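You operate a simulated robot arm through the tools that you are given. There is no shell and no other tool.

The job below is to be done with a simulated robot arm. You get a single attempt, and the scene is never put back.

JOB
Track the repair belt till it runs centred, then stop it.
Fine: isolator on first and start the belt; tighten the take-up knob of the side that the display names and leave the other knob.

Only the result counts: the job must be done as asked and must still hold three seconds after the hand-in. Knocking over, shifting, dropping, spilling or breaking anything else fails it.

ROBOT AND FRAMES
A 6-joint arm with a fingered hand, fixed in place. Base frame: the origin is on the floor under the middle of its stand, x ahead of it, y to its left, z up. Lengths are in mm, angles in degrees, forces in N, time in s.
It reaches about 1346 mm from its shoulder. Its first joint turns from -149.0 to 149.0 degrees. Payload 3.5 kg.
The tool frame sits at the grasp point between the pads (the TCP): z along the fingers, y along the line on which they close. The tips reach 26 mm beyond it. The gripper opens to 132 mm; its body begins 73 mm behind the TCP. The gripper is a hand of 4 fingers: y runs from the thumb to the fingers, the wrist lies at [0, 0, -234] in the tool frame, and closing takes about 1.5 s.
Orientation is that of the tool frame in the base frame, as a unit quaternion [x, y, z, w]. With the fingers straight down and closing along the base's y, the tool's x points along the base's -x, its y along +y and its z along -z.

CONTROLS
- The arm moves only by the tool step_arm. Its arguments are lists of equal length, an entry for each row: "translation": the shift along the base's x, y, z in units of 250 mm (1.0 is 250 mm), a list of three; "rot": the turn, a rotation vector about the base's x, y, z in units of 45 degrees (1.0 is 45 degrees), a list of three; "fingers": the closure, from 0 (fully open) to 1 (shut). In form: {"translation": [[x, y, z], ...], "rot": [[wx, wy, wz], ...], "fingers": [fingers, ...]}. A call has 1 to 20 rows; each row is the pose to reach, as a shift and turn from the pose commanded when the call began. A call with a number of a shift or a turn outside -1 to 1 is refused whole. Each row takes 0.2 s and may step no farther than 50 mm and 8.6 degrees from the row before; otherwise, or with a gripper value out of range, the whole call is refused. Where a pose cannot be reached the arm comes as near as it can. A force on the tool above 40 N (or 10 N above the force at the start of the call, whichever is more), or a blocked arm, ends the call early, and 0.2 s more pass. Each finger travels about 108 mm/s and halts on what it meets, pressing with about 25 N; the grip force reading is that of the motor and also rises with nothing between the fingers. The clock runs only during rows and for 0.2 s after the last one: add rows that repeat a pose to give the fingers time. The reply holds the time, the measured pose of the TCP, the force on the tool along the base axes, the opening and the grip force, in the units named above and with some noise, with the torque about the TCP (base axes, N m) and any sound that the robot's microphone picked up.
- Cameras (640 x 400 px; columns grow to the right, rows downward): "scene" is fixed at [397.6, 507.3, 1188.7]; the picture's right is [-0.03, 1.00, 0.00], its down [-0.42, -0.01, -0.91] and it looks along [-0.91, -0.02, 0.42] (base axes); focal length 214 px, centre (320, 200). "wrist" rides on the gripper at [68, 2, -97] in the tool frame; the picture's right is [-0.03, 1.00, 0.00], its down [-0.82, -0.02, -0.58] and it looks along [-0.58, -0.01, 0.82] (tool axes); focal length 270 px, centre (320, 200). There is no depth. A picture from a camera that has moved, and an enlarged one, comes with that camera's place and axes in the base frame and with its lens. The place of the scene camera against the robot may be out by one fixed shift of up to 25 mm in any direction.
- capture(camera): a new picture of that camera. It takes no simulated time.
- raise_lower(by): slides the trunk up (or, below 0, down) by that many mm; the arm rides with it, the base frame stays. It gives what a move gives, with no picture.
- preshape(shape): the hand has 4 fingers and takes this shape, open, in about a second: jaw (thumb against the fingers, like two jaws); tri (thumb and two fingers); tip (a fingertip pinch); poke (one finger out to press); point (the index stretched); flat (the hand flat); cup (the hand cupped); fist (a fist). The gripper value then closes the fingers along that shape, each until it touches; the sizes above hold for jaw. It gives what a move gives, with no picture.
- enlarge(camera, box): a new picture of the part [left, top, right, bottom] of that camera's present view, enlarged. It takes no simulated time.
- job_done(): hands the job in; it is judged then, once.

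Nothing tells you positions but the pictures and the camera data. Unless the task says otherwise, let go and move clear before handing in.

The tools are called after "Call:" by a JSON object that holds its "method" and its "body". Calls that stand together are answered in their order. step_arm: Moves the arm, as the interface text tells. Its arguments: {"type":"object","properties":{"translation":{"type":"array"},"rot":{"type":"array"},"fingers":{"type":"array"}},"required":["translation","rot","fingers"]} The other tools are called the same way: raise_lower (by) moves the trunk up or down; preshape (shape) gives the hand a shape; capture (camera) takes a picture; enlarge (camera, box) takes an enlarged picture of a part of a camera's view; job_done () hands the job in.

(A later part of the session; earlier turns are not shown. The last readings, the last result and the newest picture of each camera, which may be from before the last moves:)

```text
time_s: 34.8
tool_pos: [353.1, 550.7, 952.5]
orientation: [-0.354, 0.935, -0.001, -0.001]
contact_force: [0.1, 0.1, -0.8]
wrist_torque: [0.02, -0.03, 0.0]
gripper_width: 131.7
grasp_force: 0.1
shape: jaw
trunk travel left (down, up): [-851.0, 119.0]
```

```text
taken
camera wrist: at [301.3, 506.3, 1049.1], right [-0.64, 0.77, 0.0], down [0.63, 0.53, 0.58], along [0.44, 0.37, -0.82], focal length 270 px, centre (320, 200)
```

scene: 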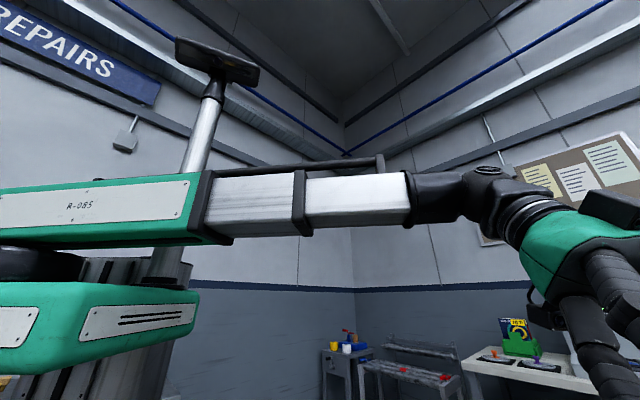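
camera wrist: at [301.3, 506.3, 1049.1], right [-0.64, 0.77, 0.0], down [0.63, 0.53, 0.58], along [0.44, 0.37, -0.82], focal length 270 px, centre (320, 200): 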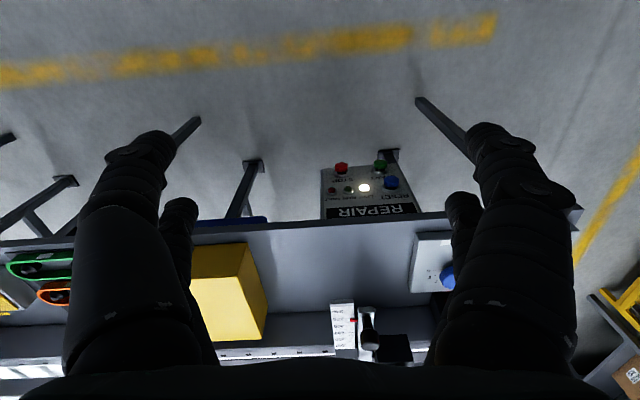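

The LIVE lamp is lit, so the isolator is on. I'll enlarge the button box.

Call:
{"method": "enlarge", "body": {"camera": "wrist", "box": [300, 140, 440, 227]}}

Call:
{"method": "enlarge", "body": {"camera": "wrist", "box": [300, 220, 480, 360]}}

```text
4.57 times, centred on (370, 184) of wrist
camera zoom: at [301.3, 506.3, 1049.1], right [-0.64, 0.77, 0.0], down [0.63, 0.53, 0.58], along [0.44, 0.37, -0.82], focal length 1236 px, centre (91, 275)
```

zoom: 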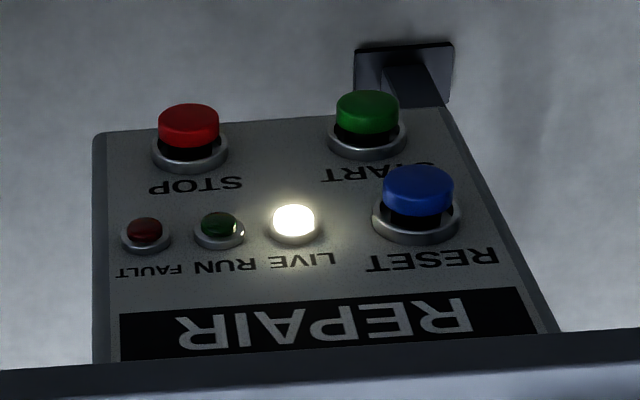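

```text
2.86 times, centred on (390, 290) of wrist
camera zoom: at [301.3, 506.3, 1049.1], right [-0.64, 0.77, 0.0], down [0.63, 0.53, 0.58], along [0.44, 0.37, -0.82], focal length 772 px, centre (120, -57)
```

zoom: 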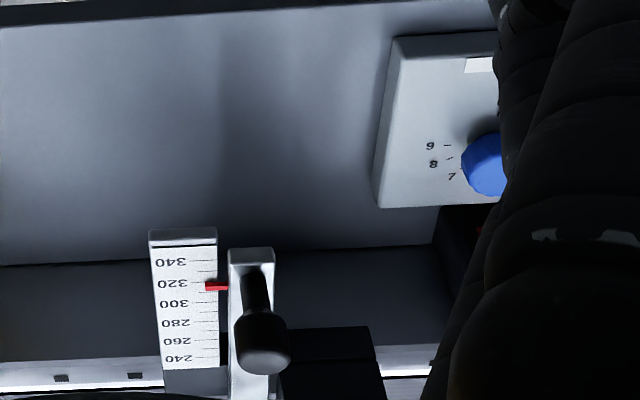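

LIVE is lit; the panel triangulates as vertical with START cap at about (425, 782, 521), STOP at (485, 722, 522), RESET at (419, 788, 594), recessed slightly under the deck edge. I'll shape the hand for poking and look at where the fingertip is.

Call:
{"method": "preshape", "body": {"shape": "poke"}}

Call:
{"method": "capture", "body": {"camera": "wrist"}}

```text
time_s: 35.7
tool_pos: [353.0, 551.0, 953.1]
orientation: [-0.353, 0.936, 0.0, -0.001]
contact_force: [-0.3, 0.0, -0.5]
wrist_torque: [0.0, 0.01, 0.0]
gripper_width: 0.0
grasp_force: 0.1
shape: poke
trunk travel left (down, up): [-851.0, 119.0]
```

```text
taken
camera wrist: at [301.4, 506.5, 1049.1], right [-0.64, 0.77, 0.0], down [0.63, 0.52, 0.58], along [0.44, 0.37, -0.82], focal length 270 px, centre (320, 200)
```

wrist: 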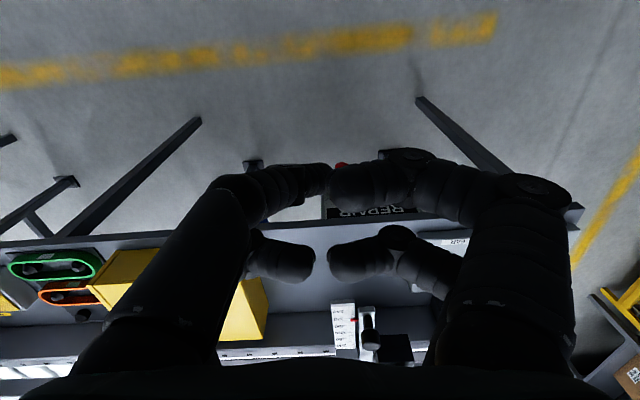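

The fingers seem mid-motion; I'll wait a moment and look again.

Call:
{"method": "step_arm", "body": {"translation": [[0, 0, 0], [0, 0, 0], [0, 0, 0]], "rot": [[0, 0, 0], [0, 0, 0], [0, 0, 0]], "fingers": [0, 0, 0]}}

Call:
{"method": "capture", "body": {"camera": "wrist"}}

```text
time_s: 36.5
tool_pos: [353.7, 550.9, 952.5]
orientation: [-0.353, 0.936, 0.0, 0.0]
contact_force: [0.3, 0.2, 0.2]
wrist_torque: [0.01, 0.0, -0.01]
gripper_width: 0.3
grasp_force: 0.0
shape: poke
trunk travel left (down, up): [-851.0, 119.0]
```

```text
taken
camera wrist: at [301.2, 506.6, 1049.1], right [-0.64, 0.77, 0.0], down [0.63, 0.52, 0.58], along [0.44, 0.37, -0.82], focal length 270 px, centre (320, 200)
```

wrist: 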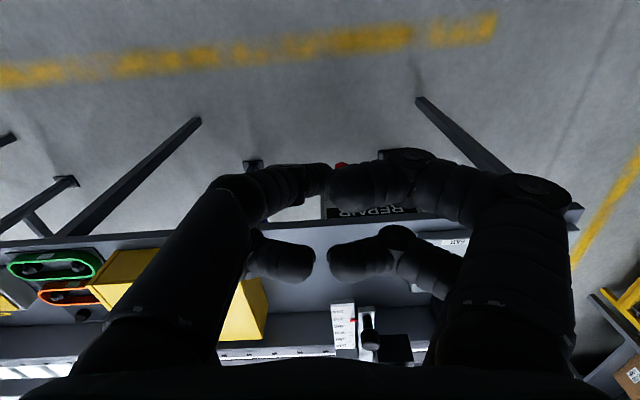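

Call:
{"method": "enlarge", "body": {"camera": "wrist", "box": [160, 130, 520, 340]}}

Call:
{"method": "capture", "body": {"camera": "scene"}}

```text
1.78 times, centred on (340, 235) of wrist
camera zoom: at [301.2, 506.6, 1049.1], right [-0.64, 0.77, 0.0], down [0.63, 0.52, 0.58], along [0.44, 0.37, -0.82], focal length 480 px, centre (284, 138)
```

zoom: 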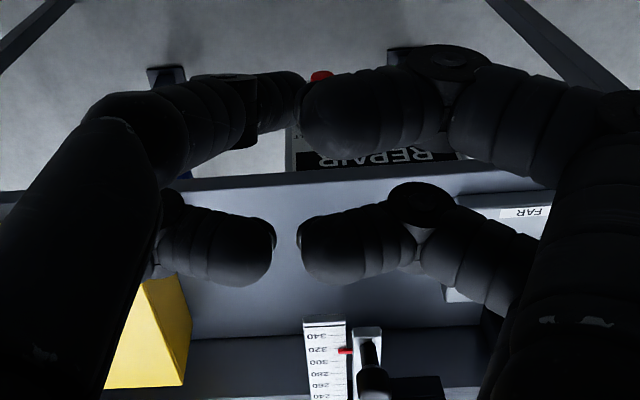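

```text
taken
```

scene: 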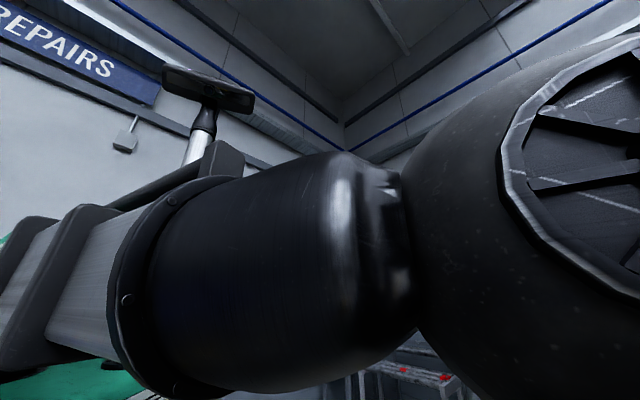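

The poke shape's finger isn't easy to make out from this angle. I'll try the point shape for comparison.

Call:
{"method": "preshape", "body": {"shape": "point"}}

Call:
{"method": "step_arm", "body": {"translation": [[0, 0, 0], [0, 0, 0]], "rot": [[0, 0, 0], [0, 0, 0]], "fingers": [0, 0]}}

Call:
{"method": "enlarge", "body": {"camera": "wrist", "box": [100, 100, 580, 400]}}

```text
time_s: 37.4
tool_pos: [353.8, 551.5, 954.2]
orientation: [-0.353, 0.935, 0.0, 0.0]
contact_force: [-0.6, 0.5, -0.1]
wrist_torque: [0.02, -0.06, 0.0]
gripper_width: 0.1
grasp_force: 0.2
shape: point
trunk travel left (down, up): [-851.0, 119.0]
```

```text
time_s: 38.0
tool_pos: [352.2, 550.3, 952.6]
orientation: [-0.354, 0.935, -0.001, 0.0]
contact_force: [0.2, 0.3, -0.3]
wrist_torque: [0.01, 0.0, -0.02]
gripper_width: 0.2
grasp_force: 0.0
shape: point
trunk travel left (down, up): [-851.0, 119.0]
```

```text
1.33 times, centred on (340, 250) of wrist
camera zoom: at [301.2, 506.6, 1049.1], right [-0.64, 0.77, 0.0], down [0.63, 0.52, 0.58], along [0.44, 0.37, -0.82], focal length 360 px, centre (293, 133)
```

zoom: 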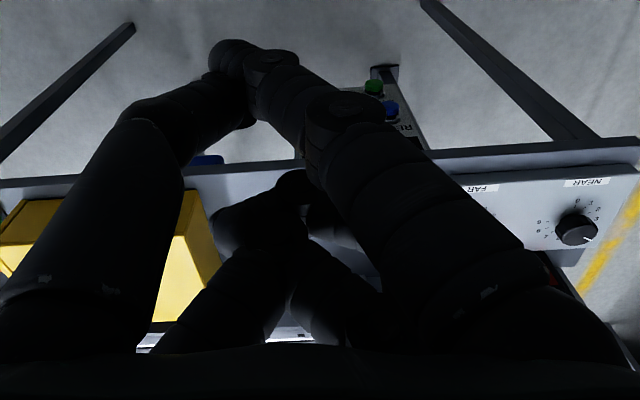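

Call:
{"method": "preshape", "body": {"shape": "tip"}}

Call:
{"method": "step_arm", "body": {"translation": [[0, 0, 0], [0, 0, 0], [0, 0, 0], [0, 0, 0], [0, 0, 0], [0, 0, 0], [0, 0, 0], [0, 0, 0]], "rot": [[0, 0, 0], [0, 0, 0], [0, 0, 0], [0, 0, 0], [0, 0, 0], [0, 0, 0], [0, 0, 0], [0, 0, 0]], "fingers": [0.2, 0.4, 0.6, 0.8, 1, 1, 1, 1]}}

Call:
{"method": "enlarge", "body": {"camera": "wrist", "box": [100, 100, 580, 400]}}

```text
time_s: 38.9
tool_pos: [352.5, 551.5, 952.8]
orientation: [-0.354, 0.935, 0.0, 0.0]
contact_force: [0.1, 0.2, 0.0]
wrist_torque: [0.01, 0.01, 0.03]
gripper_width: 131.9
grasp_force: 0.0
shape: tip
trunk travel left (down, up): [-851.0, 119.0]
```

```text
time_s: 40.7
tool_pos: [353.4, 551.0, 952.2]
orientation: [-0.353, 0.936, -0.001, -0.002]
contact_force: [0.3, 0.3, 0.2]
wrist_torque: [-0.01, 0.02, 0.02]
gripper_width: 0.0
grasp_force: 24.7
shape: tip
trunk travel left (down, up): [-851.0, 119.0]
```

```text
1.33 times, centred on (340, 250) of wrist
camera zoom: at [301.2, 506.5, 1049.1], right [-0.64, 0.77, 0.0], down [0.63, 0.52, 0.58], along [0.44, 0.37, -0.82], focal length 360 px, centre (293, 133)
```

zoom: 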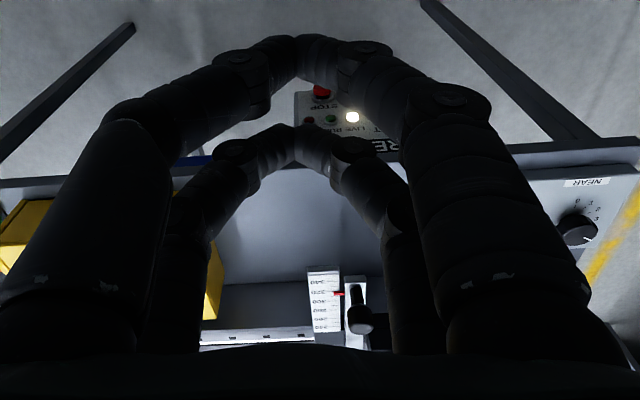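

Closed tips form two fingertip pairs meeting on the hand axis, 26 mm past the TCP at about ±18 mm in tool x; one pair can press a 30 mm button well. I'll align the yaw to 45° and tilt the hand to horizontal, still high and in front of the bench.

Call:
{"method": "step_arm", "body": {"translation": [[0, 0, 0]], "rot": [[0, 0, 0.08]], "fingers": [1]}}

Call:
{"method": "step_arm", "body": {"translation": [[0.034, 0.088, 0.008], [0.067, 0.174, 0.032], [0.097, 0.257, 0.071], [0.123, 0.336, 0.126], [0.143, 0.41, 0.194], [0.156, 0.476, 0.274]], "rot": [[0.118, -0.118, 0], [0.236, -0.236, 0], [0.354, -0.354, 0], [0.471, -0.471, 0], [0.589, -0.589, 0], [0.707, -0.707, 0]], "fingers": [1, 1, 1, 1, 1, 1]}}

Call:
{"method": "step_arm", "body": {"translation": [[0.005, 0.058, 0.092], [0.001, 0.108, 0.194], [-0.012, 0.148, 0.304], [-0.037, 0.176, 0.42], [-0.072, 0.195, 0.54], [-0.118, 0.202, 0.662]], "rot": [[0.118, -0.118, 0], [0.236, -0.236, 0], [0.354, -0.354, 0], [0.471, -0.471, 0], [0.589, -0.589, 0], [0.707, -0.707, 0]], "fingers": [1, 1, 1, 1, 1, 1]}}

Call:
{"method": "capture", "body": {"camera": "wrist"}}

```text
time_s: 41.1
tool_pos: [353.2, 550.7, 952.5]
orientation: [-0.383, 0.924, -0.001, -0.001]
contact_force: [0.5, 0.7, -0.1]
wrist_torque: [0.01, -0.01, 0.03]
gripper_width: 0.0
grasp_force: 25.2
shape: tip
trunk travel left (down, up): [-851.0, 119.0]
```

```text
time_s: 42.5
tool_pos: [391.5, 670.8, 1021.1]
orientation: [-0.353, 0.853, 0.147, 0.355]
contact_force: [0.1, -0.5, 0.3]
wrist_torque: [0.0, 0.0, -0.01]
gripper_width: 0.4
grasp_force: 24.8
shape: tip
trunk travel left (down, up): [-851.0, 119.0]
```

```text
time_s: 43.9
tool_pos: [363.2, 720.7, 1185.8]
orientation: [-0.27, 0.653, 0.271, 0.653]
contact_force: [-0.1, 1.3, -0.7]
wrist_torque: [-0.02, -0.01, 0.03]
gripper_width: 0.1
grasp_force: 25.3
shape: tip
trunk travel left (down, up): [-851.0, 119.0]
```

```text
taken
camera wrist: at [294.3, 652.4, 1117.4], right [-0.71, 0.71, 0.03], down [-0.39, -0.42, 0.82], along [0.59, 0.57, 0.58], focal length 270 px, centre (320, 200)
```

wrist: 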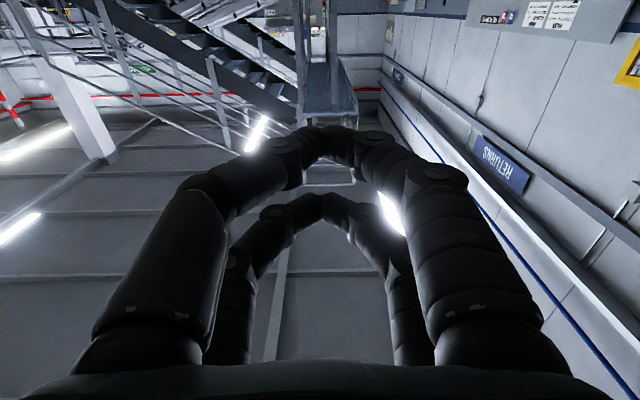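

The hand is now horizontal, facing the bench, 60 mm short of the button plane. I'll lower in stages toward the button level, checking the view.

Call:
{"method": "raise_lower", "body": {"by": -400}}

Call:
{"method": "capture", "body": {"camera": "wrist"}}

```text
time_s: 47.7
tool_pos: [363.1, 720.2, 785.7]
orientation: [-0.271, 0.654, 0.27, 0.652]
contact_force: [0.0, 0.1, 0.2]
wrist_torque: [-0.01, 0.01, 0.0]
gripper_width: 0.0
grasp_force: 25.5
shape: tip
trunk travel left (down, up): [-451.0, 519.0]
```

```text
taken
camera wrist: at [294.4, 652.3, 717.3], right [-0.71, 0.71, 0.03], down [-0.39, -0.42, 0.82], along [0.59, 0.57, 0.58], focal length 270 px, centre (320, 200)
```

wrist: 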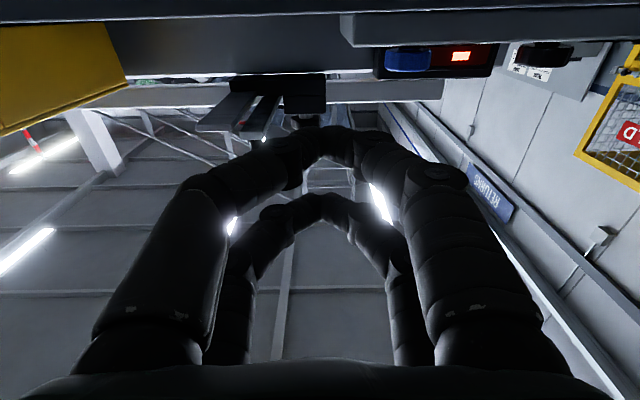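

The deck top is at about z 718 with its edge near the same plane as the buttons, so there's ~60 mm clearance. I'll continue lowering to the START level.

Call:
{"method": "raise_lower", "body": {"by": -200}}

Call:
{"method": "capture", "body": {"camera": "wrist"}}

```text
time_s: 49.9
tool_pos: [362.5, 720.3, 586.0]
orientation: [-0.271, 0.653, 0.271, 0.653]
contact_force: [0.7, 0.0, -0.5]
wrist_torque: [0.0, 0.01, 0.05]
gripper_width: 0.0
grasp_force: 25.2
shape: tip
trunk travel left (down, up): [-251.0, 719.0]
```

```text
taken
camera wrist: at [294.4, 652.3, 517.3], right [-0.71, 0.71, 0.03], down [-0.39, -0.42, 0.82], along [0.59, 0.57, 0.58], focal length 270 px, centre (320, 200)
```

wrist: 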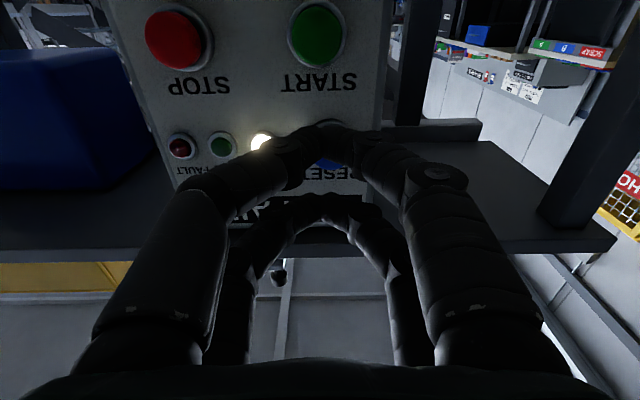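

From here START is at about e-aligned with the hand and z≈528 (STOP at the same height, 85 mm to the side). I'll lower so the upper fingertip pair faces START.

Call:
{"method": "raise_lower", "body": {"by": -76}}

Call:
{"method": "capture", "body": {"camera": "wrist"}}

```text
time_s: 51.0
tool_pos: [363.6, 720.9, 511.0]
orientation: [-0.27, 0.654, 0.27, 0.653]
contact_force: [0.6, 0.2, -0.3]
wrist_torque: [0.0, -0.02, 0.0]
gripper_width: 0.0
grasp_force: 24.8
shape: tip
trunk travel left (down, up): [-175.0, 795.0]
```

```text
taken
camera wrist: at [294.4, 652.3, 441.2], right [-0.71, 0.71, 0.03], down [-0.39, -0.42, 0.82], along [0.59, 0.57, 0.58], focal length 270 px, centre (320, 200)
```

wrist: 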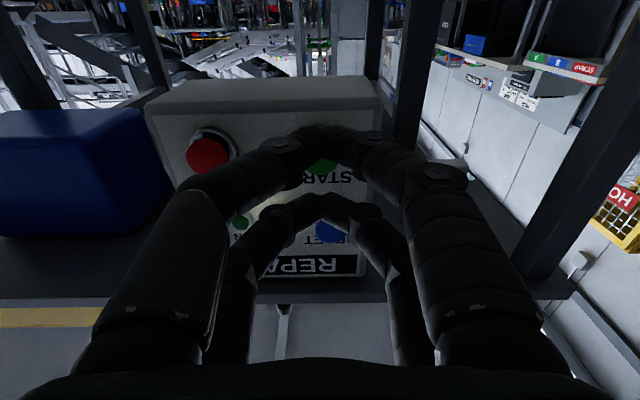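

The box sits just ahead; STOP re-measures at n≈864, z≈530. I'll advance 50 mm along the bench normal, then look before touching.

Call:
{"method": "step_arm", "body": {"translation": [[0.035, 0.035, 0], [0.07, 0.07, 0], [0.105, 0.105, 0], [0.141, 0.141, 0]], "rot": [[0, 0, 0], [0, 0, 0], [0, 0, 0], [0, 0, 0]], "fingers": [1, 1, 1, 1]}}

Call:
{"method": "capture", "body": {"camera": "wrist"}}

Call:
{"method": "enlarge", "body": {"camera": "wrist", "box": [180, 80, 460, 260]}}

```text
time_s: 52.0
tool_pos: [397.6, 756.5, 510.2]
orientation: [-0.271, 0.653, 0.271, 0.653]
contact_force: [-0.4, -0.1, -0.1]
wrist_torque: [-0.02, 0.02, -0.03]
gripper_width: 0.3
grasp_force: 25.6
shape: tip
trunk travel left (down, up): [-175.0, 795.0]
```

```text
taken
camera wrist: at [329.3, 687.8, 441.3], right [-0.71, 0.71, 0.03], down [-0.39, -0.42, 0.82], along [0.59, 0.57, 0.58], focal length 270 px, centre (320, 200)
```

wrist: 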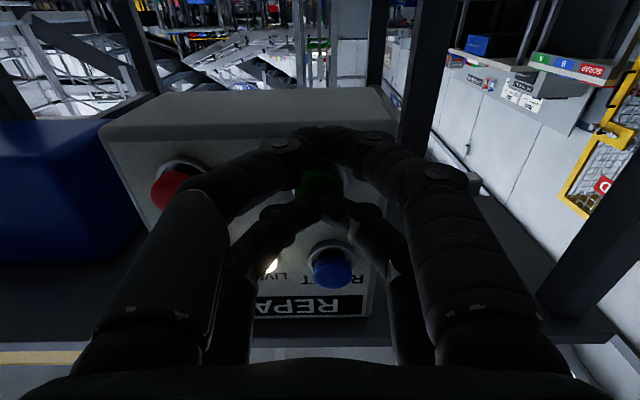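

```text
2.22 times, centred on (320, 170) of wrist
camera zoom: at [329.3, 687.8, 441.3], right [-0.71, 0.71, 0.03], down [-0.39, -0.42, 0.82], along [0.59, 0.57, 0.58], focal length 601 px, centre (320, 267)
```

zoom: 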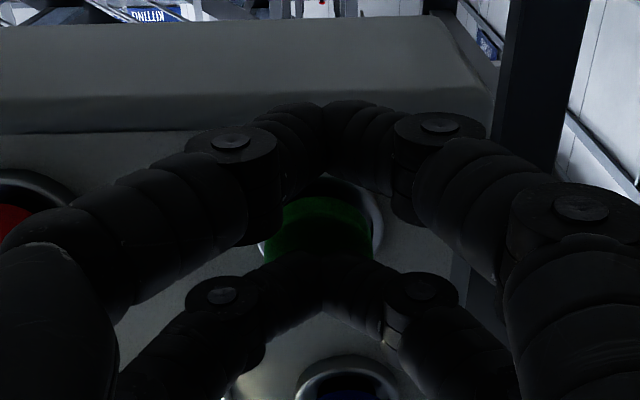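

The upper fingertip pair is lined up with START, roughly 18–20 mm short. I'll creep forward in small steps watching the force.

Call:
{"method": "step_arm", "body": {"translation": [[0.012, 0.012, 0], [0.024, 0.024, 0], [0.036, 0.036, 0], [0.042, 0.042, 0]], "rot": [[0, 0, 0], [0, 0, 0], [0, 0, 0], [0, 0, 0]], "fingers": [1, 1, 1, 1]}}

Call:
{"method": "step_arm", "body": {"translation": [[0.006, 0.006, 0], [0.012, 0.012, 0]], "rot": [[0, 0, 0], [0, 0, 0]], "fingers": [1, 1]}}

Call:
{"method": "enlarge", "body": {"camera": "wrist", "box": [180, 80, 460, 330]}}

```text
time_s: 53.0
tool_pos: [409.1, 765.7, 510.8]
orientation: [-0.272, 0.654, 0.271, 0.652]
contact_force: [-3.1, -2.3, 0.3]
wrist_torque: [0.05, -0.04, 0.02]
gripper_width: 0.0
grasp_force: 24.8
shape: tip
trunk travel left (down, up): [-175.0, 795.0]
heard: click
```

```text
time_s: 53.6
tool_pos: [411.1, 768.1, 510.1]
orientation: [-0.27, 0.654, 0.27, 0.653]
contact_force: [-12.1, -12.1, -1.8]
wrist_torque: [0.17, -0.16, -0.03]
gripper_width: 0.0
grasp_force: 25.0
shape: tip
trunk travel left (down, up): [-175.0, 795.0]
```

```text
1.60 times, centred on (320, 205) of wrist
camera zoom: at [342.4, 700.3, 441.5], right [-0.71, 0.71, 0.03], down [-0.39, -0.42, 0.82], along [0.59, 0.57, 0.58], focal length 432 px, centre (320, 192)
```

zoom: 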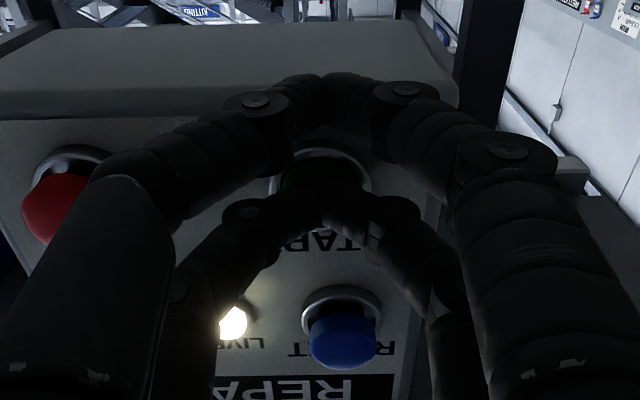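

A click was heard, so START has been pressed. I'll back off and check the RUN lamp.

Call:
{"method": "step_arm", "body": {"translation": [[-0.035, -0.035, 0], [-0.07, -0.07, 0], [-0.105, -0.105, 0], [-0.14, -0.14, 0], [-0.18, -0.18, 0]], "rot": [[0, 0, 0], [0, 0, 0], [0, 0, 0], [0, 0, 0], [0, 0, 0]], "fingers": [1, 1, 1, 1, 1]}}

Call:
{"method": "capture", "body": {"camera": "wrist"}}

```text
time_s: 54.8
tool_pos: [367.1, 723.3, 509.8]
orientation: [-0.271, 0.654, 0.271, 0.653]
contact_force: [0.7, 1.1, 0.0]
wrist_torque: [-0.01, -0.02, 0.01]
gripper_width: 0.1
grasp_force: 24.7
shape: tip
trunk travel left (down, up): [-175.0, 795.0]
```

```text
taken
camera wrist: at [297.7, 655.9, 441.1], right [-0.71, 0.71, 0.03], down [-0.39, -0.42, 0.82], along [0.59, 0.57, 0.58], focal length 270 px, centre (320, 200)
```

wrist: 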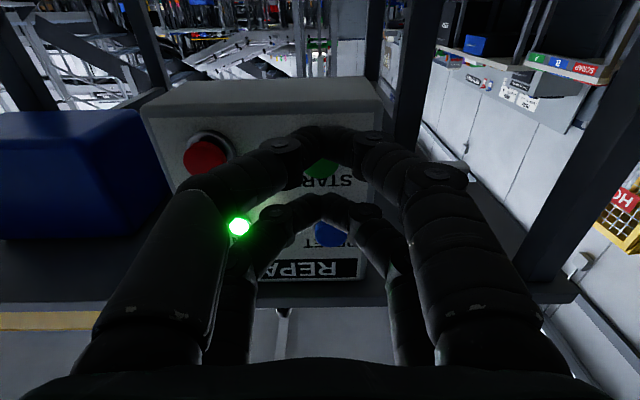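

RUN is lit: the belt is started. I'll rise to see the display.

Call:
{"method": "raise_lower", "body": {"by": 340}}

Call:
{"method": "capture", "body": {"camera": "wrist"}}

Call:
{"method": "enlarge", "body": {"camera": "wrist", "box": [340, 0, 600, 160]}}

```text
time_s: 58.1
tool_pos: [366.6, 724.5, 849.0]
orientation: [-0.271, 0.654, 0.27, 0.653]
contact_force: [-0.1, -0.5, -0.7]
wrist_torque: [-0.03, -0.02, 0.0]
gripper_width: 0.2
grasp_force: 25.7
shape: tip
trunk travel left (down, up): [-515.0, 455.0]
```

```text
taken
camera wrist: at [297.8, 656.1, 781.1], right [-0.71, 0.71, 0.03], down [-0.39, -0.42, 0.82], along [0.59, 0.57, 0.58], focal length 270 px, centre (320, 200)
```

wrist: 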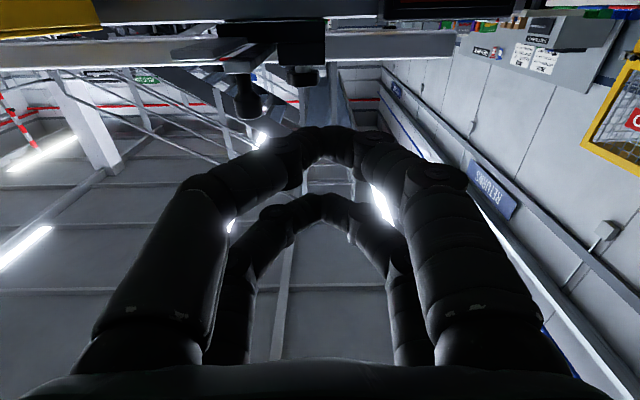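

```text
2.46 times, centred on (470, 80) of wrist
camera zoom: at [297.8, 656.1, 781.1], right [-0.71, 0.71, 0.03], down [-0.39, -0.42, 0.82], along [0.59, 0.57, 0.58], focal length 665 px, centre (-49, 495)
```

zoom: 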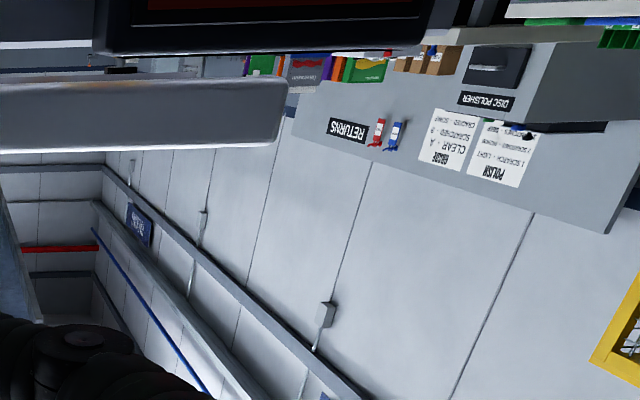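

I need the hand pointing down again to see the display and work the knob. I'll rise, tilt the hand back down over the near side of the knob panel, and reopen the jaws.

Call:
{"method": "raise_lower", "body": {"by": 300}}

Call:
{"method": "step_arm", "body": {"translation": [[0.022, 0.089, -0.122], [0.034, 0.168, -0.242], [0.034, 0.235, -0.358], [0.023, 0.291, -0.468], [0.003, 0.338, -0.57], [-0.026, 0.376, -0.662]], "rot": [[-0.118, 0.118, 0], [-0.236, 0.236, 0], [-0.354, 0.354, 0], [-0.471, 0.471, 0], [-0.589, 0.589, 0], [-0.707, 0.707, 0]], "fingers": [1, 1, 1, 1, 1, 1]}}

Call:
{"method": "step_arm", "body": {"translation": [[-0.037, 0.03, -0.081], [-0.081, 0.053, -0.149], [-0.131, 0.07, -0.203], [-0.185, 0.083, -0.242], [-0.242, 0.093, -0.266], [-0.3, 0.102, -0.274]], "rot": [[-0.118, 0.118, 0], [-0.236, 0.236, 0], [-0.354, 0.354, 0], [-0.471, 0.471, 0], [-0.589, 0.589, 0], [-0.707, 0.707, 0]], "fingers": [1, 1, 1, 1, 1, 1]}}

Call:
{"method": "preshape", "body": {"shape": "jaw"}}

Call:
{"method": "capture", "body": {"camera": "wrist"}}

```text
time_s: 61.1
tool_pos: [367.7, 723.8, 1149.5]
orientation: [-0.271, 0.654, 0.271, 0.652]
contact_force: [0.3, -0.4, 1.2]
wrist_torque: [-0.02, 0.0, 0.0]
gripper_width: 0.3
grasp_force: 25.0
shape: tip
trunk travel left (down, up): [-815.0, 155.0]
```

```text
time_s: 62.5
tool_pos: [359.9, 819.3, 983.8]
orientation: [-0.355, 0.855, 0.145, 0.35]
contact_force: [-0.5, 0.5, 0.1]
wrist_torque: [-0.02, -0.04, -0.01]
gripper_width: 0.0
grasp_force: 25.2
shape: tip
trunk travel left (down, up): [-815.0, 155.0]
```

```text
time_s: 63.9
tool_pos: [283.6, 843.0, 916.4]
orientation: [-0.383, 0.924, 0.0, -0.002]
contact_force: [0.6, 0.5, -0.4]
wrist_torque: [-0.01, 0.03, 0.03]
gripper_width: 0.0
grasp_force: 24.9
shape: tip
trunk travel left (down, up): [-815.0, 155.0]
```

```text
time_s: 64.8
tool_pos: [283.8, 843.7, 915.6]
orientation: [-0.383, 0.924, 0.0, 0.0]
contact_force: [0.2, -0.6, 0.4]
wrist_torque: [-0.02, 0.01, 0.0]
gripper_width: 131.8
grasp_force: 0.1
shape: jaw
trunk travel left (down, up): [-815.0, 155.0]
```

```text
taken
camera wrist: at [236.3, 796.0, 1013.0], right [-0.69, 0.72, 0.0], down [0.59, 0.56, 0.58], along [0.42, 0.4, -0.82], focal length 270 px, centre (320, 200)
```

wrist: 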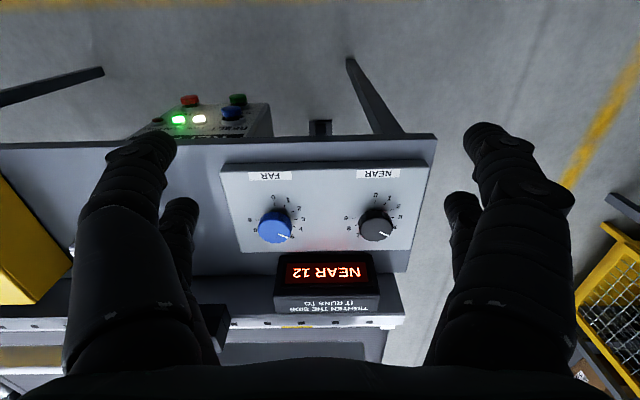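

The display reads "NEAR 12", so the NEAR (dark) knob is the one to tighten. I'll enlarge the dial and display.

Call:
{"method": "enlarge", "body": {"camera": "wrist", "box": [220, 150, 450, 320]}}

Call:
{"method": "enlarge", "body": {"camera": "wrist", "box": [335, 160, 425, 250]}}

```text
2.35 times, centred on (335, 235) of wrist
camera zoom: at [236.3, 796.0, 1013.0], right [-0.69, 0.72, 0.0], down [0.59, 0.56, 0.58], along [0.42, 0.4, -0.82], focal length 636 px, centre (285, 118)
```

zoom: 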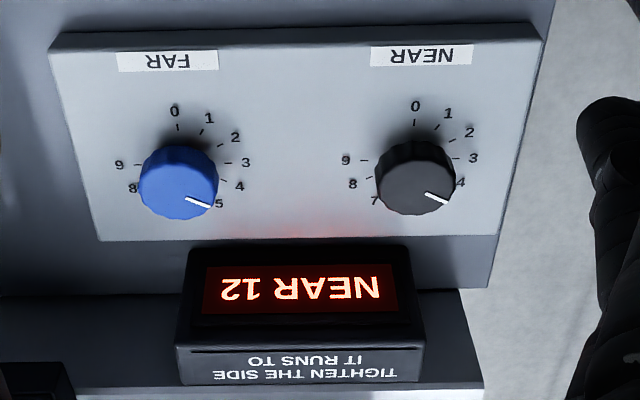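

```text
4.44 times, centred on (380, 205) of wrist
camera zoom: at [236.3, 796.0, 1013.0], right [-0.69, 0.72, 0.0], down [0.59, 0.56, 0.58], along [0.42, 0.4, -0.82], focal length 1201 px, centre (53, 178)
```

zoom: 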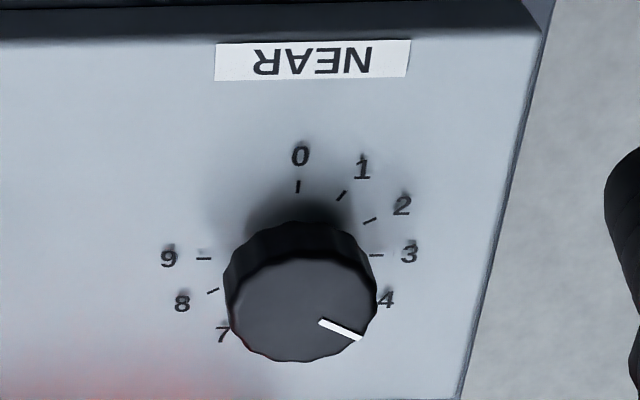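

NEAR knob top is about (350, 1000, 757), 42 mm across, pointer near 4, numbers rising clockwise. I'll move over it and come lower to refine the position.

Call:
{"method": "step_arm", "body": {"translation": [[0.06, 0.15, 0], [0.12, 0.3, 0], [0.19, 0.45, 0], [0.25, 0.6, 0]], "rot": [[0, 0, 0], [0, 0, 0], [0, 0, 0], [0, 0, 0]], "fingers": [0, 0, 0, 0]}}

Call:
{"method": "raise_lower", "body": {"by": -60}}

Call:
{"method": "capture", "body": {"camera": "wrist"}}

Call:
{"method": "enlarge", "body": {"camera": "wrist", "box": [240, 60, 440, 260]}}

```text
time_s: 65.8
tool_pos: [347.2, 994.9, 917.3]
orientation: [-0.383, 0.924, 0.0, -0.001]
contact_force: [-0.8, -0.2, 0.4]
wrist_torque: [0.01, -0.01, -0.02]
gripper_width: 131.9
grasp_force: 0.1
shape: jaw
trunk travel left (down, up): [-815.0, 155.0]
```

```text
time_s: 66.8
tool_pos: [348.2, 994.4, 856.8]
orientation: [-0.383, 0.924, 0.0, -0.002]
contact_force: [-0.8, 0.0, -0.3]
wrist_torque: [-0.01, -0.02, -0.04]
gripper_width: 131.8
grasp_force: 0.1
shape: jaw
trunk travel left (down, up): [-755.0, 215.0]
```

```text
taken
camera wrist: at [298.9, 946.2, 953.2], right [-0.69, 0.72, 0.0], down [0.59, 0.56, 0.58], along [0.42, 0.4, -0.82], focal length 270 px, centre (320, 200)
```

wrist: 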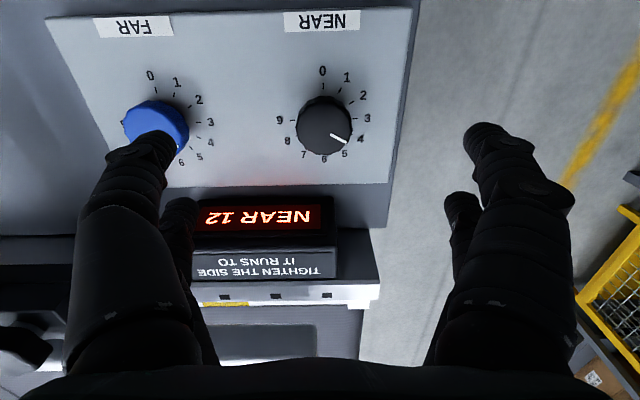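

```text
2.00 times, centred on (340, 160) of wrist
camera zoom: at [298.9, 946.2, 953.2], right [-0.69, 0.72, 0.0], down [0.59, 0.56, 0.58], along [0.42, 0.4, -0.82], focal length 541 px, centre (280, 280)
```

zoom: 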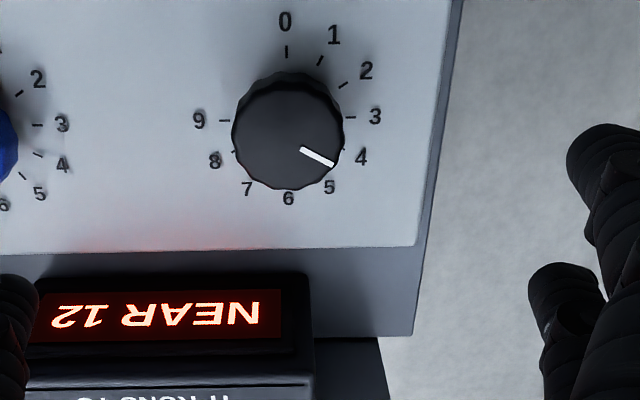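

NEAR knob refined: centre (349, 999), top z≈762. I'll centre the hand, half close so the fingers stay well clear of the FAR knob, and descend in stages.

Call:
{"method": "step_arm", "body": {"translation": [[0.004, 0.016, 0], [0.004, 0.016, 0], [0.004, 0.016, 0], [0.004, 0.016, 0]], "rot": [[0, 0, 0], [0, 0, 0], [0, 0, 0], [0, 0, 0]], "fingers": [0.15, 0.3, 0.38, 0.38]}}

Call:
{"method": "raise_lower", "body": {"by": -55}}

Call:
{"method": "capture", "body": {"camera": "wrist"}}

```text
time_s: 67.8
tool_pos: [348.5, 997.4, 857.0]
orientation: [-0.382, 0.924, -0.001, 0.0]
contact_force: [0.5, 0.1, 0.0]
wrist_torque: [0.01, -0.01, 0.04]
gripper_width: 82.2
grasp_force: 0.0
shape: jaw
trunk travel left (down, up): [-755.0, 215.0]
```

```text
time_s: 68.8
tool_pos: [348.1, 997.4, 801.0]
orientation: [-0.384, 0.924, 0.0, -0.001]
contact_force: [-0.2, -1.1, 0.7]
wrist_torque: [-0.01, -0.02, -0.03]
gripper_width: 82.2
grasp_force: 0.2
shape: jaw
trunk travel left (down, up): [-700.0, 270.0]
```

```text
taken
camera wrist: at [299.9, 950.0, 898.2], right [-0.69, 0.72, 0.0], down [0.59, 0.56, 0.58], along [0.42, 0.4, -0.82], focal length 270 px, centre (320, 200)
```

wrist: 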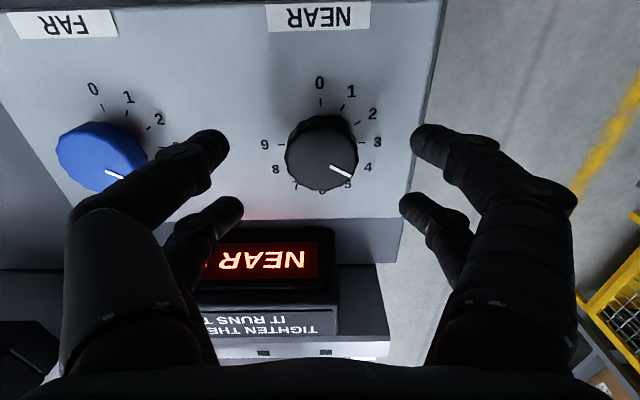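

The knob is centred between the fingers and the FAR knob is clear. I'll lower the rest and close onto the NEAR knob.

Call:
{"method": "raise_lower", "body": {"by": -28}}

Call:
{"method": "step_arm", "body": {"translation": [[0, 0, 0], [0, 0, 0], [0, 0, 0], [0, 0, 0], [0, 0, 0]], "rot": [[0, 0, 0], [0, 0, 0], [0, 0, 0], [0, 0, 0], [0, 0, 0]], "fingers": [0.5, 0.62, 0.74, 0.86, 0.9]}}

Call:
{"method": "capture", "body": {"camera": "wrist"}}

```text
time_s: 69.5
tool_pos: [348.6, 998.7, 772.8]
orientation: [-0.383, 0.924, -0.001, 0.0]
contact_force: [0.9, -0.3, -0.4]
wrist_torque: [0.0, 0.06, 0.0]
gripper_width: 82.5
grasp_force: 0.1
shape: jaw
trunk travel left (down, up): [-672.0, 298.0]
```

```text
time_s: 70.7
tool_pos: [348.4, 998.9, 773.1]
orientation: [-0.383, 0.924, 0.0, 0.0]
contact_force: [0.5, 1.4, -4.6]
wrist_torque: [-0.02, 0.04, 0.01]
gripper_width: 17.8
grasp_force: 24.7
shape: jaw
trunk travel left (down, up): [-672.0, 298.0]
```

```text
taken
camera wrist: at [300.1, 950.6, 869.6], right [-0.69, 0.72, 0.0], down [0.59, 0.56, 0.58], along [0.42, 0.4, -0.82], focal length 270 px, centre (320, 200)
```

wrist: 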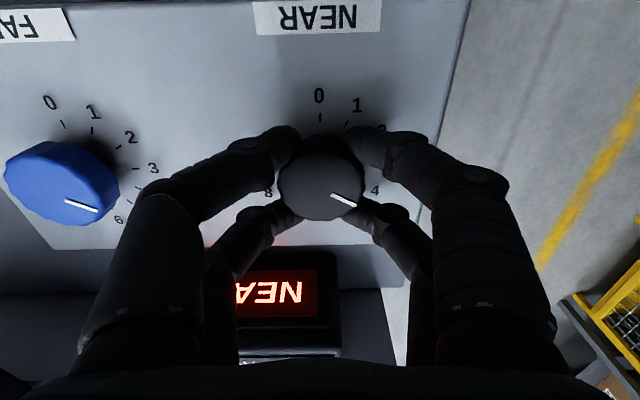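

The NEAR knob is held by all four fingers. I'll turn it clockwise (tighten) by about half a division first and see how the reading responds.

Call:
{"method": "step_arm", "body": {"translation": [[0, 0, 0], [0, 0, 0], [0, 0, 0]], "rot": [[0, 0, -0.13], [0, 0, -0.26], [0, 0, -0.38]], "fingers": [0.9, 0.9, 0.9]}}

Call:
{"method": "capture", "body": {"camera": "wrist"}}

```text
time_s: 71.5
tool_pos: [349.2, 998.2, 773.0]
orientation: [-0.24, 0.971, 0.0, -0.001]
contact_force: [1.4, 1.7, -4.4]
wrist_torque: [0.02, -0.01, -0.02]
gripper_width: 17.9
grasp_force: 25.1
shape: jaw
trunk travel left (down, up): [-672.0, 298.0]
```

```text
taken
camera wrist: at [288.3, 967.0, 869.6], right [-0.44, 0.9, 0.0], down [0.73, 0.36, 0.58], along [0.52, 0.26, -0.82], focal length 270 px, centre (320, 200)
```

wrist: 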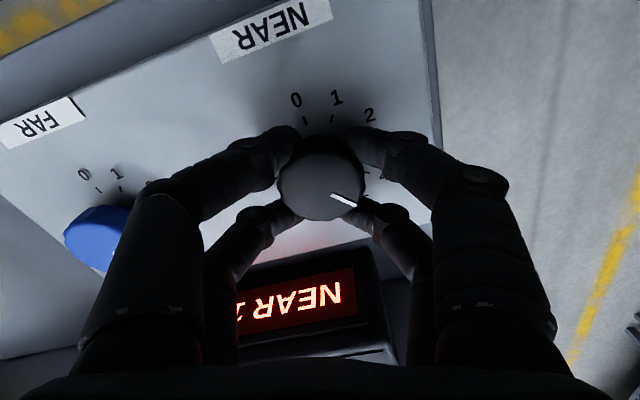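

Call:
{"method": "enlarge", "body": {"camera": "wrist", "box": [200, 240, 400, 370]}}

```text
3.08 times, centred on (300, 305) of wrist
camera zoom: at [288.3, 967.0, 869.6], right [-0.44, 0.9, 0.0], down [0.73, 0.36, 0.58], along [0.52, 0.26, -0.82], focal length 832 px, centre (382, -123)
```

zoom: 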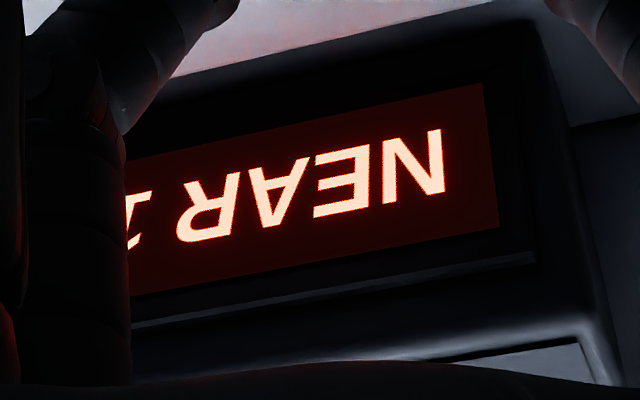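

The knob follows the hand, but a finger hides the number. Turning further will also swing the view; I'll go another small step.

Call:
{"method": "step_arm", "body": {"translation": [[0, 0, 0], [0, 0, 0]], "rot": [[0, 0, -0.12], [0, 0, -0.22]], "fingers": [0.9, 0.9]}}

Call:
{"method": "capture", "body": {"camera": "wrist"}}

Call:
{"method": "enlarge", "body": {"camera": "wrist", "box": [200, 240, 420, 370]}}

```text
time_s: 72.1
tool_pos: [349.8, 997.4, 774.5]
orientation: [-0.156, 0.988, 0.0, -0.001]
contact_force: [1.8, -0.1, -4.0]
wrist_torque: [0.03, -0.02, -0.02]
gripper_width: 17.7
grasp_force: 25.1
shape: jaw
trunk travel left (down, up): [-672.0, 298.0]
```

```text
taken
camera wrist: at [284.0, 977.9, 869.6], right [-0.28, 0.96, 0.0], down [0.78, 0.23, 0.58], along [0.55, 0.16, -0.82], focal length 270 px, centre (320, 200)
```

wrist: 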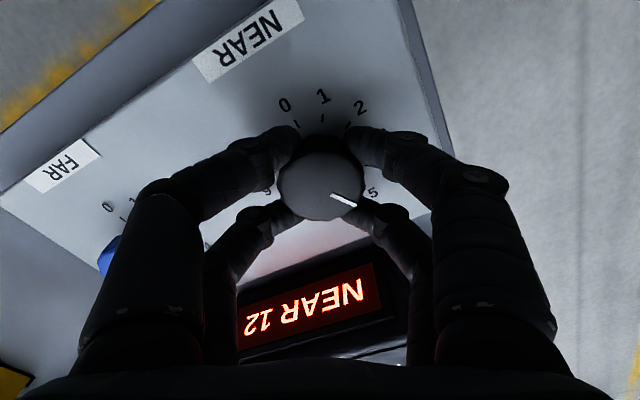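

```text
2.91 times, centred on (310, 305) of wrist
camera zoom: at [284.0, 977.9, 869.6], right [-0.28, 0.96, 0.0], down [0.78, 0.23, 0.58], along [0.55, 0.16, -0.82], focal length 786 px, centre (349, -106)
```

zoom: 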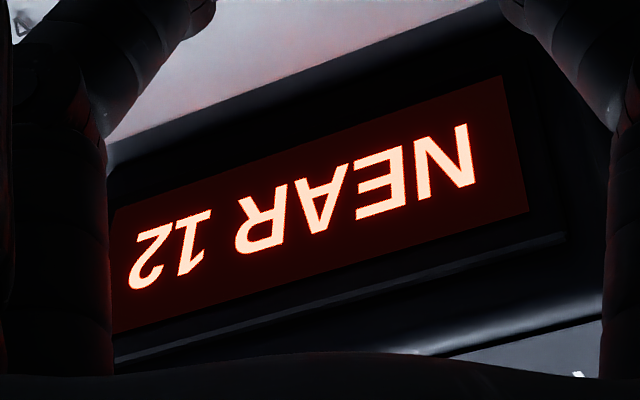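

The number is visible now: still 12 with the pointer near 5. The belt may respond slowly, so I'll wait about two seconds.

Call:
{"method": "step_arm", "body": {"translation": [[0, 0, 0], [0, 0, 0], [0, 0, 0], [0, 0, 0], [0, 0, 0], [0, 0, 0], [0, 0, 0], [0, 0, 0], [0, 0, 0], [0, 0, 0]], "rot": [[0, 0, 0], [0, 0, 0], [0, 0, 0], [0, 0, 0], [0, 0, 0], [0, 0, 0], [0, 0, 0], [0, 0, 0], [0, 0, 0], [0, 0, 0]], "fingers": [0.9, 0.9, 0.9, 0.9, 0.9, 0.9, 0.9, 0.9, 0.9, 0.9]}}

Call:
{"method": "enlarge", "body": {"camera": "wrist", "box": [200, 240, 420, 370]}}

Call:
{"method": "enlarge", "body": {"camera": "wrist", "box": [250, 70, 410, 240]}}

```text
time_s: 74.3
tool_pos: [348.3, 998.1, 774.0]
orientation: [-0.157, 0.988, 0.0, -0.001]
contact_force: [2.2, -1.2, -4.6]
wrist_torque: [-0.04, 0.02, 0.01]
gripper_width: 18.1
grasp_force: 24.9
shape: jaw
trunk travel left (down, up): [-672.0, 298.0]
```

```text
2.91 times, centred on (310, 305) of wrist
camera zoom: at [284.0, 977.9, 869.6], right [-0.28, 0.96, 0.0], down [0.78, 0.23, 0.58], along [0.55, 0.16, -0.82], focal length 786 px, centre (349, -106)
```

zoom: 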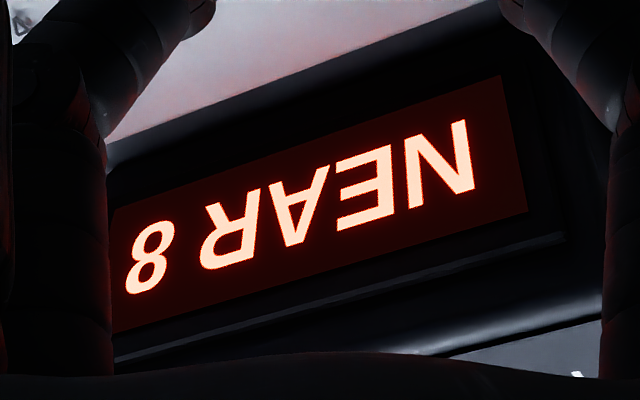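

```text
2.35 times, centred on (330, 155) of wrist
camera zoom: at [284.0, 977.9, 869.6], right [-0.28, 0.96, 0.0], down [0.78, 0.23, 0.58], along [0.55, 0.16, -0.82], focal length 636 px, centre (296, 306)
```

zoom: 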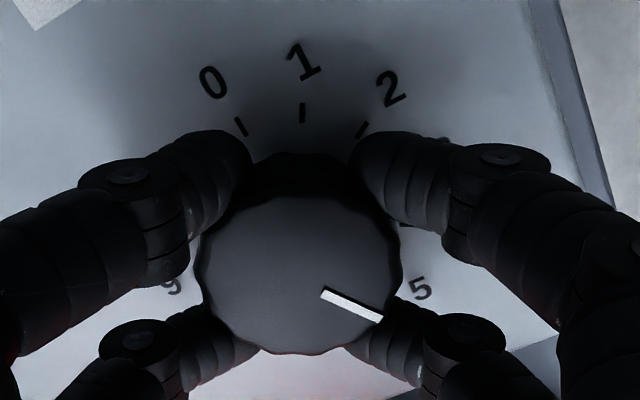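

It responds with a lag: the reading is now NEAR 8, so clockwise is right. I'll wait for it to settle before turning more.

Call:
{"method": "step_arm", "body": {"translation": [[0, 0, 0], [0, 0, 0], [0, 0, 0], [0, 0, 0], [0, 0, 0], [0, 0, 0], [0, 0, 0], [0, 0, 0], [0, 0, 0], [0, 0, 0], [0, 0, 0], [0, 0, 0], [0, 0, 0], [0, 0, 0], [0, 0, 0]], "rot": [[0, 0, 0], [0, 0, 0], [0, 0, 0], [0, 0, 0], [0, 0, 0], [0, 0, 0], [0, 0, 0], [0, 0, 0], [0, 0, 0], [0, 0, 0], [0, 0, 0], [0, 0, 0], [0, 0, 0], [0, 0, 0], [0, 0, 0]], "fingers": [0.9, 0.9, 0.9, 0.9, 0.9, 0.9, 0.9, 0.9, 0.9, 0.9, 0.9, 0.9, 0.9, 0.9, 0.9]}}

Call:
{"method": "enlarge", "body": {"camera": "wrist", "box": [200, 240, 420, 370]}}

```text
time_s: 77.5
tool_pos: [348.6, 998.2, 774.1]
orientation: [-0.157, 0.988, 0.0, -0.001]
contact_force: [1.6, -1.6, -4.5]
wrist_torque: [-0.05, -0.03, -0.02]
gripper_width: 18.1
grasp_force: 25.7
shape: jaw
trunk travel left (down, up): [-672.0, 298.0]
```

```text
2.91 times, centred on (310, 305) of wrist
camera zoom: at [284.0, 977.9, 869.6], right [-0.28, 0.96, 0.0], down [0.78, 0.23, 0.58], along [0.55, 0.16, -0.82], focal length 786 px, centre (349, -106)
```

zoom: 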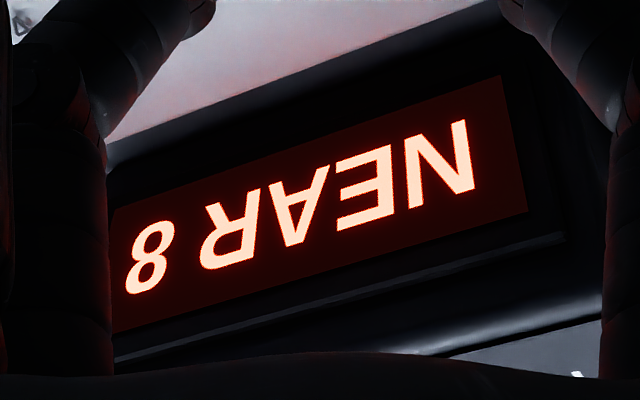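

Settled at 8 after about 0.9 division, so roughly 4 units per division. I'll turn about another full division and re-check.

Call:
{"method": "step_arm", "body": {"translation": [[0, 0, 0], [0, 0, 0], [0, 0, 0], [0, 0, 0], [0, 0, 0]], "rot": [[0, 0, -0.15], [0, 0, -0.3], [0, 0, -0.45], [0, 0, -0.6], [0, 0, -0.73]], "fingers": [0.9, 0.9, 0.9, 0.9, 0.9]}}

Call:
{"method": "step_arm", "body": {"translation": [[0, 0, 0], [0, 0, 0], [0, 0, 0], [0, 0, 0], [0, 0, 0], [0, 0, 0], [0, 0, 0], [0, 0, 0], [0, 0, 0], [0, 0, 0], [0, 0, 0], [0, 0, 0], [0, 0, 0], [0, 0, 0], [0, 0, 0]], "rot": [[0, 0, 0], [0, 0, 0], [0, 0, 0], [0, 0, 0], [0, 0, 0], [0, 0, 0], [0, 0, 0], [0, 0, 0], [0, 0, 0], [0, 0, 0], [0, 0, 0], [0, 0, 0], [0, 0, 0], [0, 0, 0], [0, 0, 0]], "fingers": [0.9, 0.9, 0.9, 0.9, 0.9, 0.9, 0.9, 0.9, 0.9, 0.9, 0.9, 0.9, 0.9, 0.9, 0.9]}}

Call:
{"method": "capture", "body": {"camera": "wrist"}}

```text
time_s: 78.7
tool_pos: [348.0, 997.8, 773.0]
orientation: [0.13, 0.991, 0.001, -0.001]
contact_force: [0.3, -3.2, -6.0]
wrist_torque: [-0.08, 0.08, 0.01]
gripper_width: 18.1
grasp_force: 25.4
shape: jaw
trunk travel left (down, up): [-672.0, 298.0]
```

```text
time_s: 81.9
tool_pos: [348.2, 998.7, 774.0]
orientation: [0.13, 0.992, 0.0, -0.001]
contact_force: [-1.2, -3.7, -6.1]
wrist_torque: [-0.05, 0.04, 0.0]
gripper_width: 18.0
grasp_force: 25.4
shape: jaw
trunk travel left (down, up): [-672.0, 298.0]
```

```text
taken
camera wrist: at [283.8, 1016.3, 869.7], right [0.28, 0.96, 0.0], down [0.78, -0.23, 0.58], along [0.55, -0.16, -0.82], focal length 270 px, centre (320, 200)
```

wrist: 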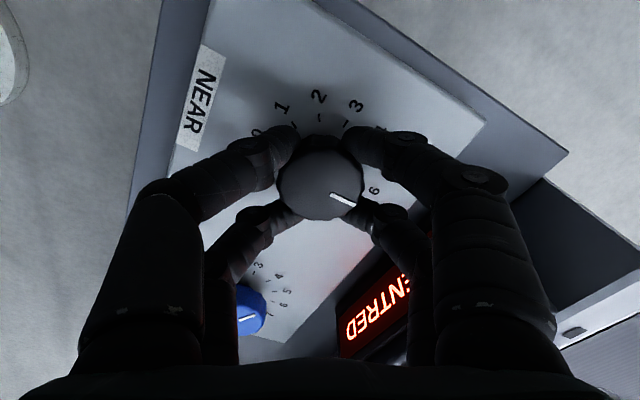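

The display now reads "CENTRED" with the pointer at about 6. I'll enlarge to confirm.

Call:
{"method": "enlarge", "body": {"camera": "wrist", "box": [320, 240, 460, 370]}}

Call:
{"method": "enlarge", "body": {"camera": "wrist", "box": [220, 70, 420, 330]}}

```text
3.08 times, centred on (390, 305) of wrist
camera zoom: at [283.8, 1016.3, 869.7], right [0.28, 0.96, 0.0], down [0.78, -0.23, 0.58], along [0.55, -0.16, -0.82], focal length 832 px, centre (105, -123)
```

zoom: 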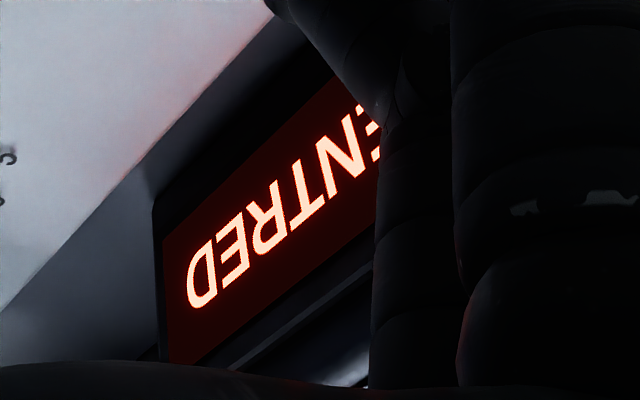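

```text
1.54 times, centred on (320, 200) of wrist
camera zoom: at [283.8, 1016.3, 869.7], right [0.28, 0.96, 0.0], down [0.78, -0.23, 0.58], along [0.55, -0.16, -0.82], focal length 416 px, centre (320, 200)
```

zoom: 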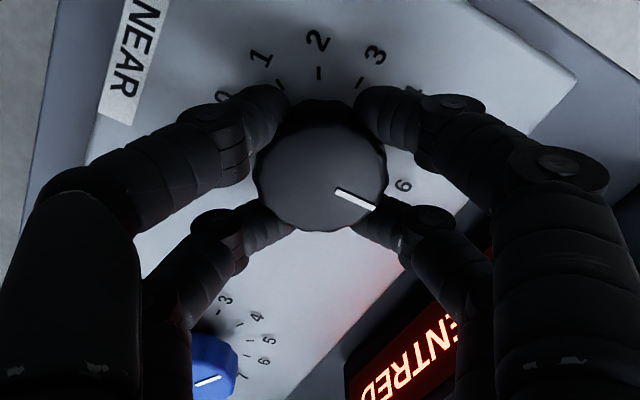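

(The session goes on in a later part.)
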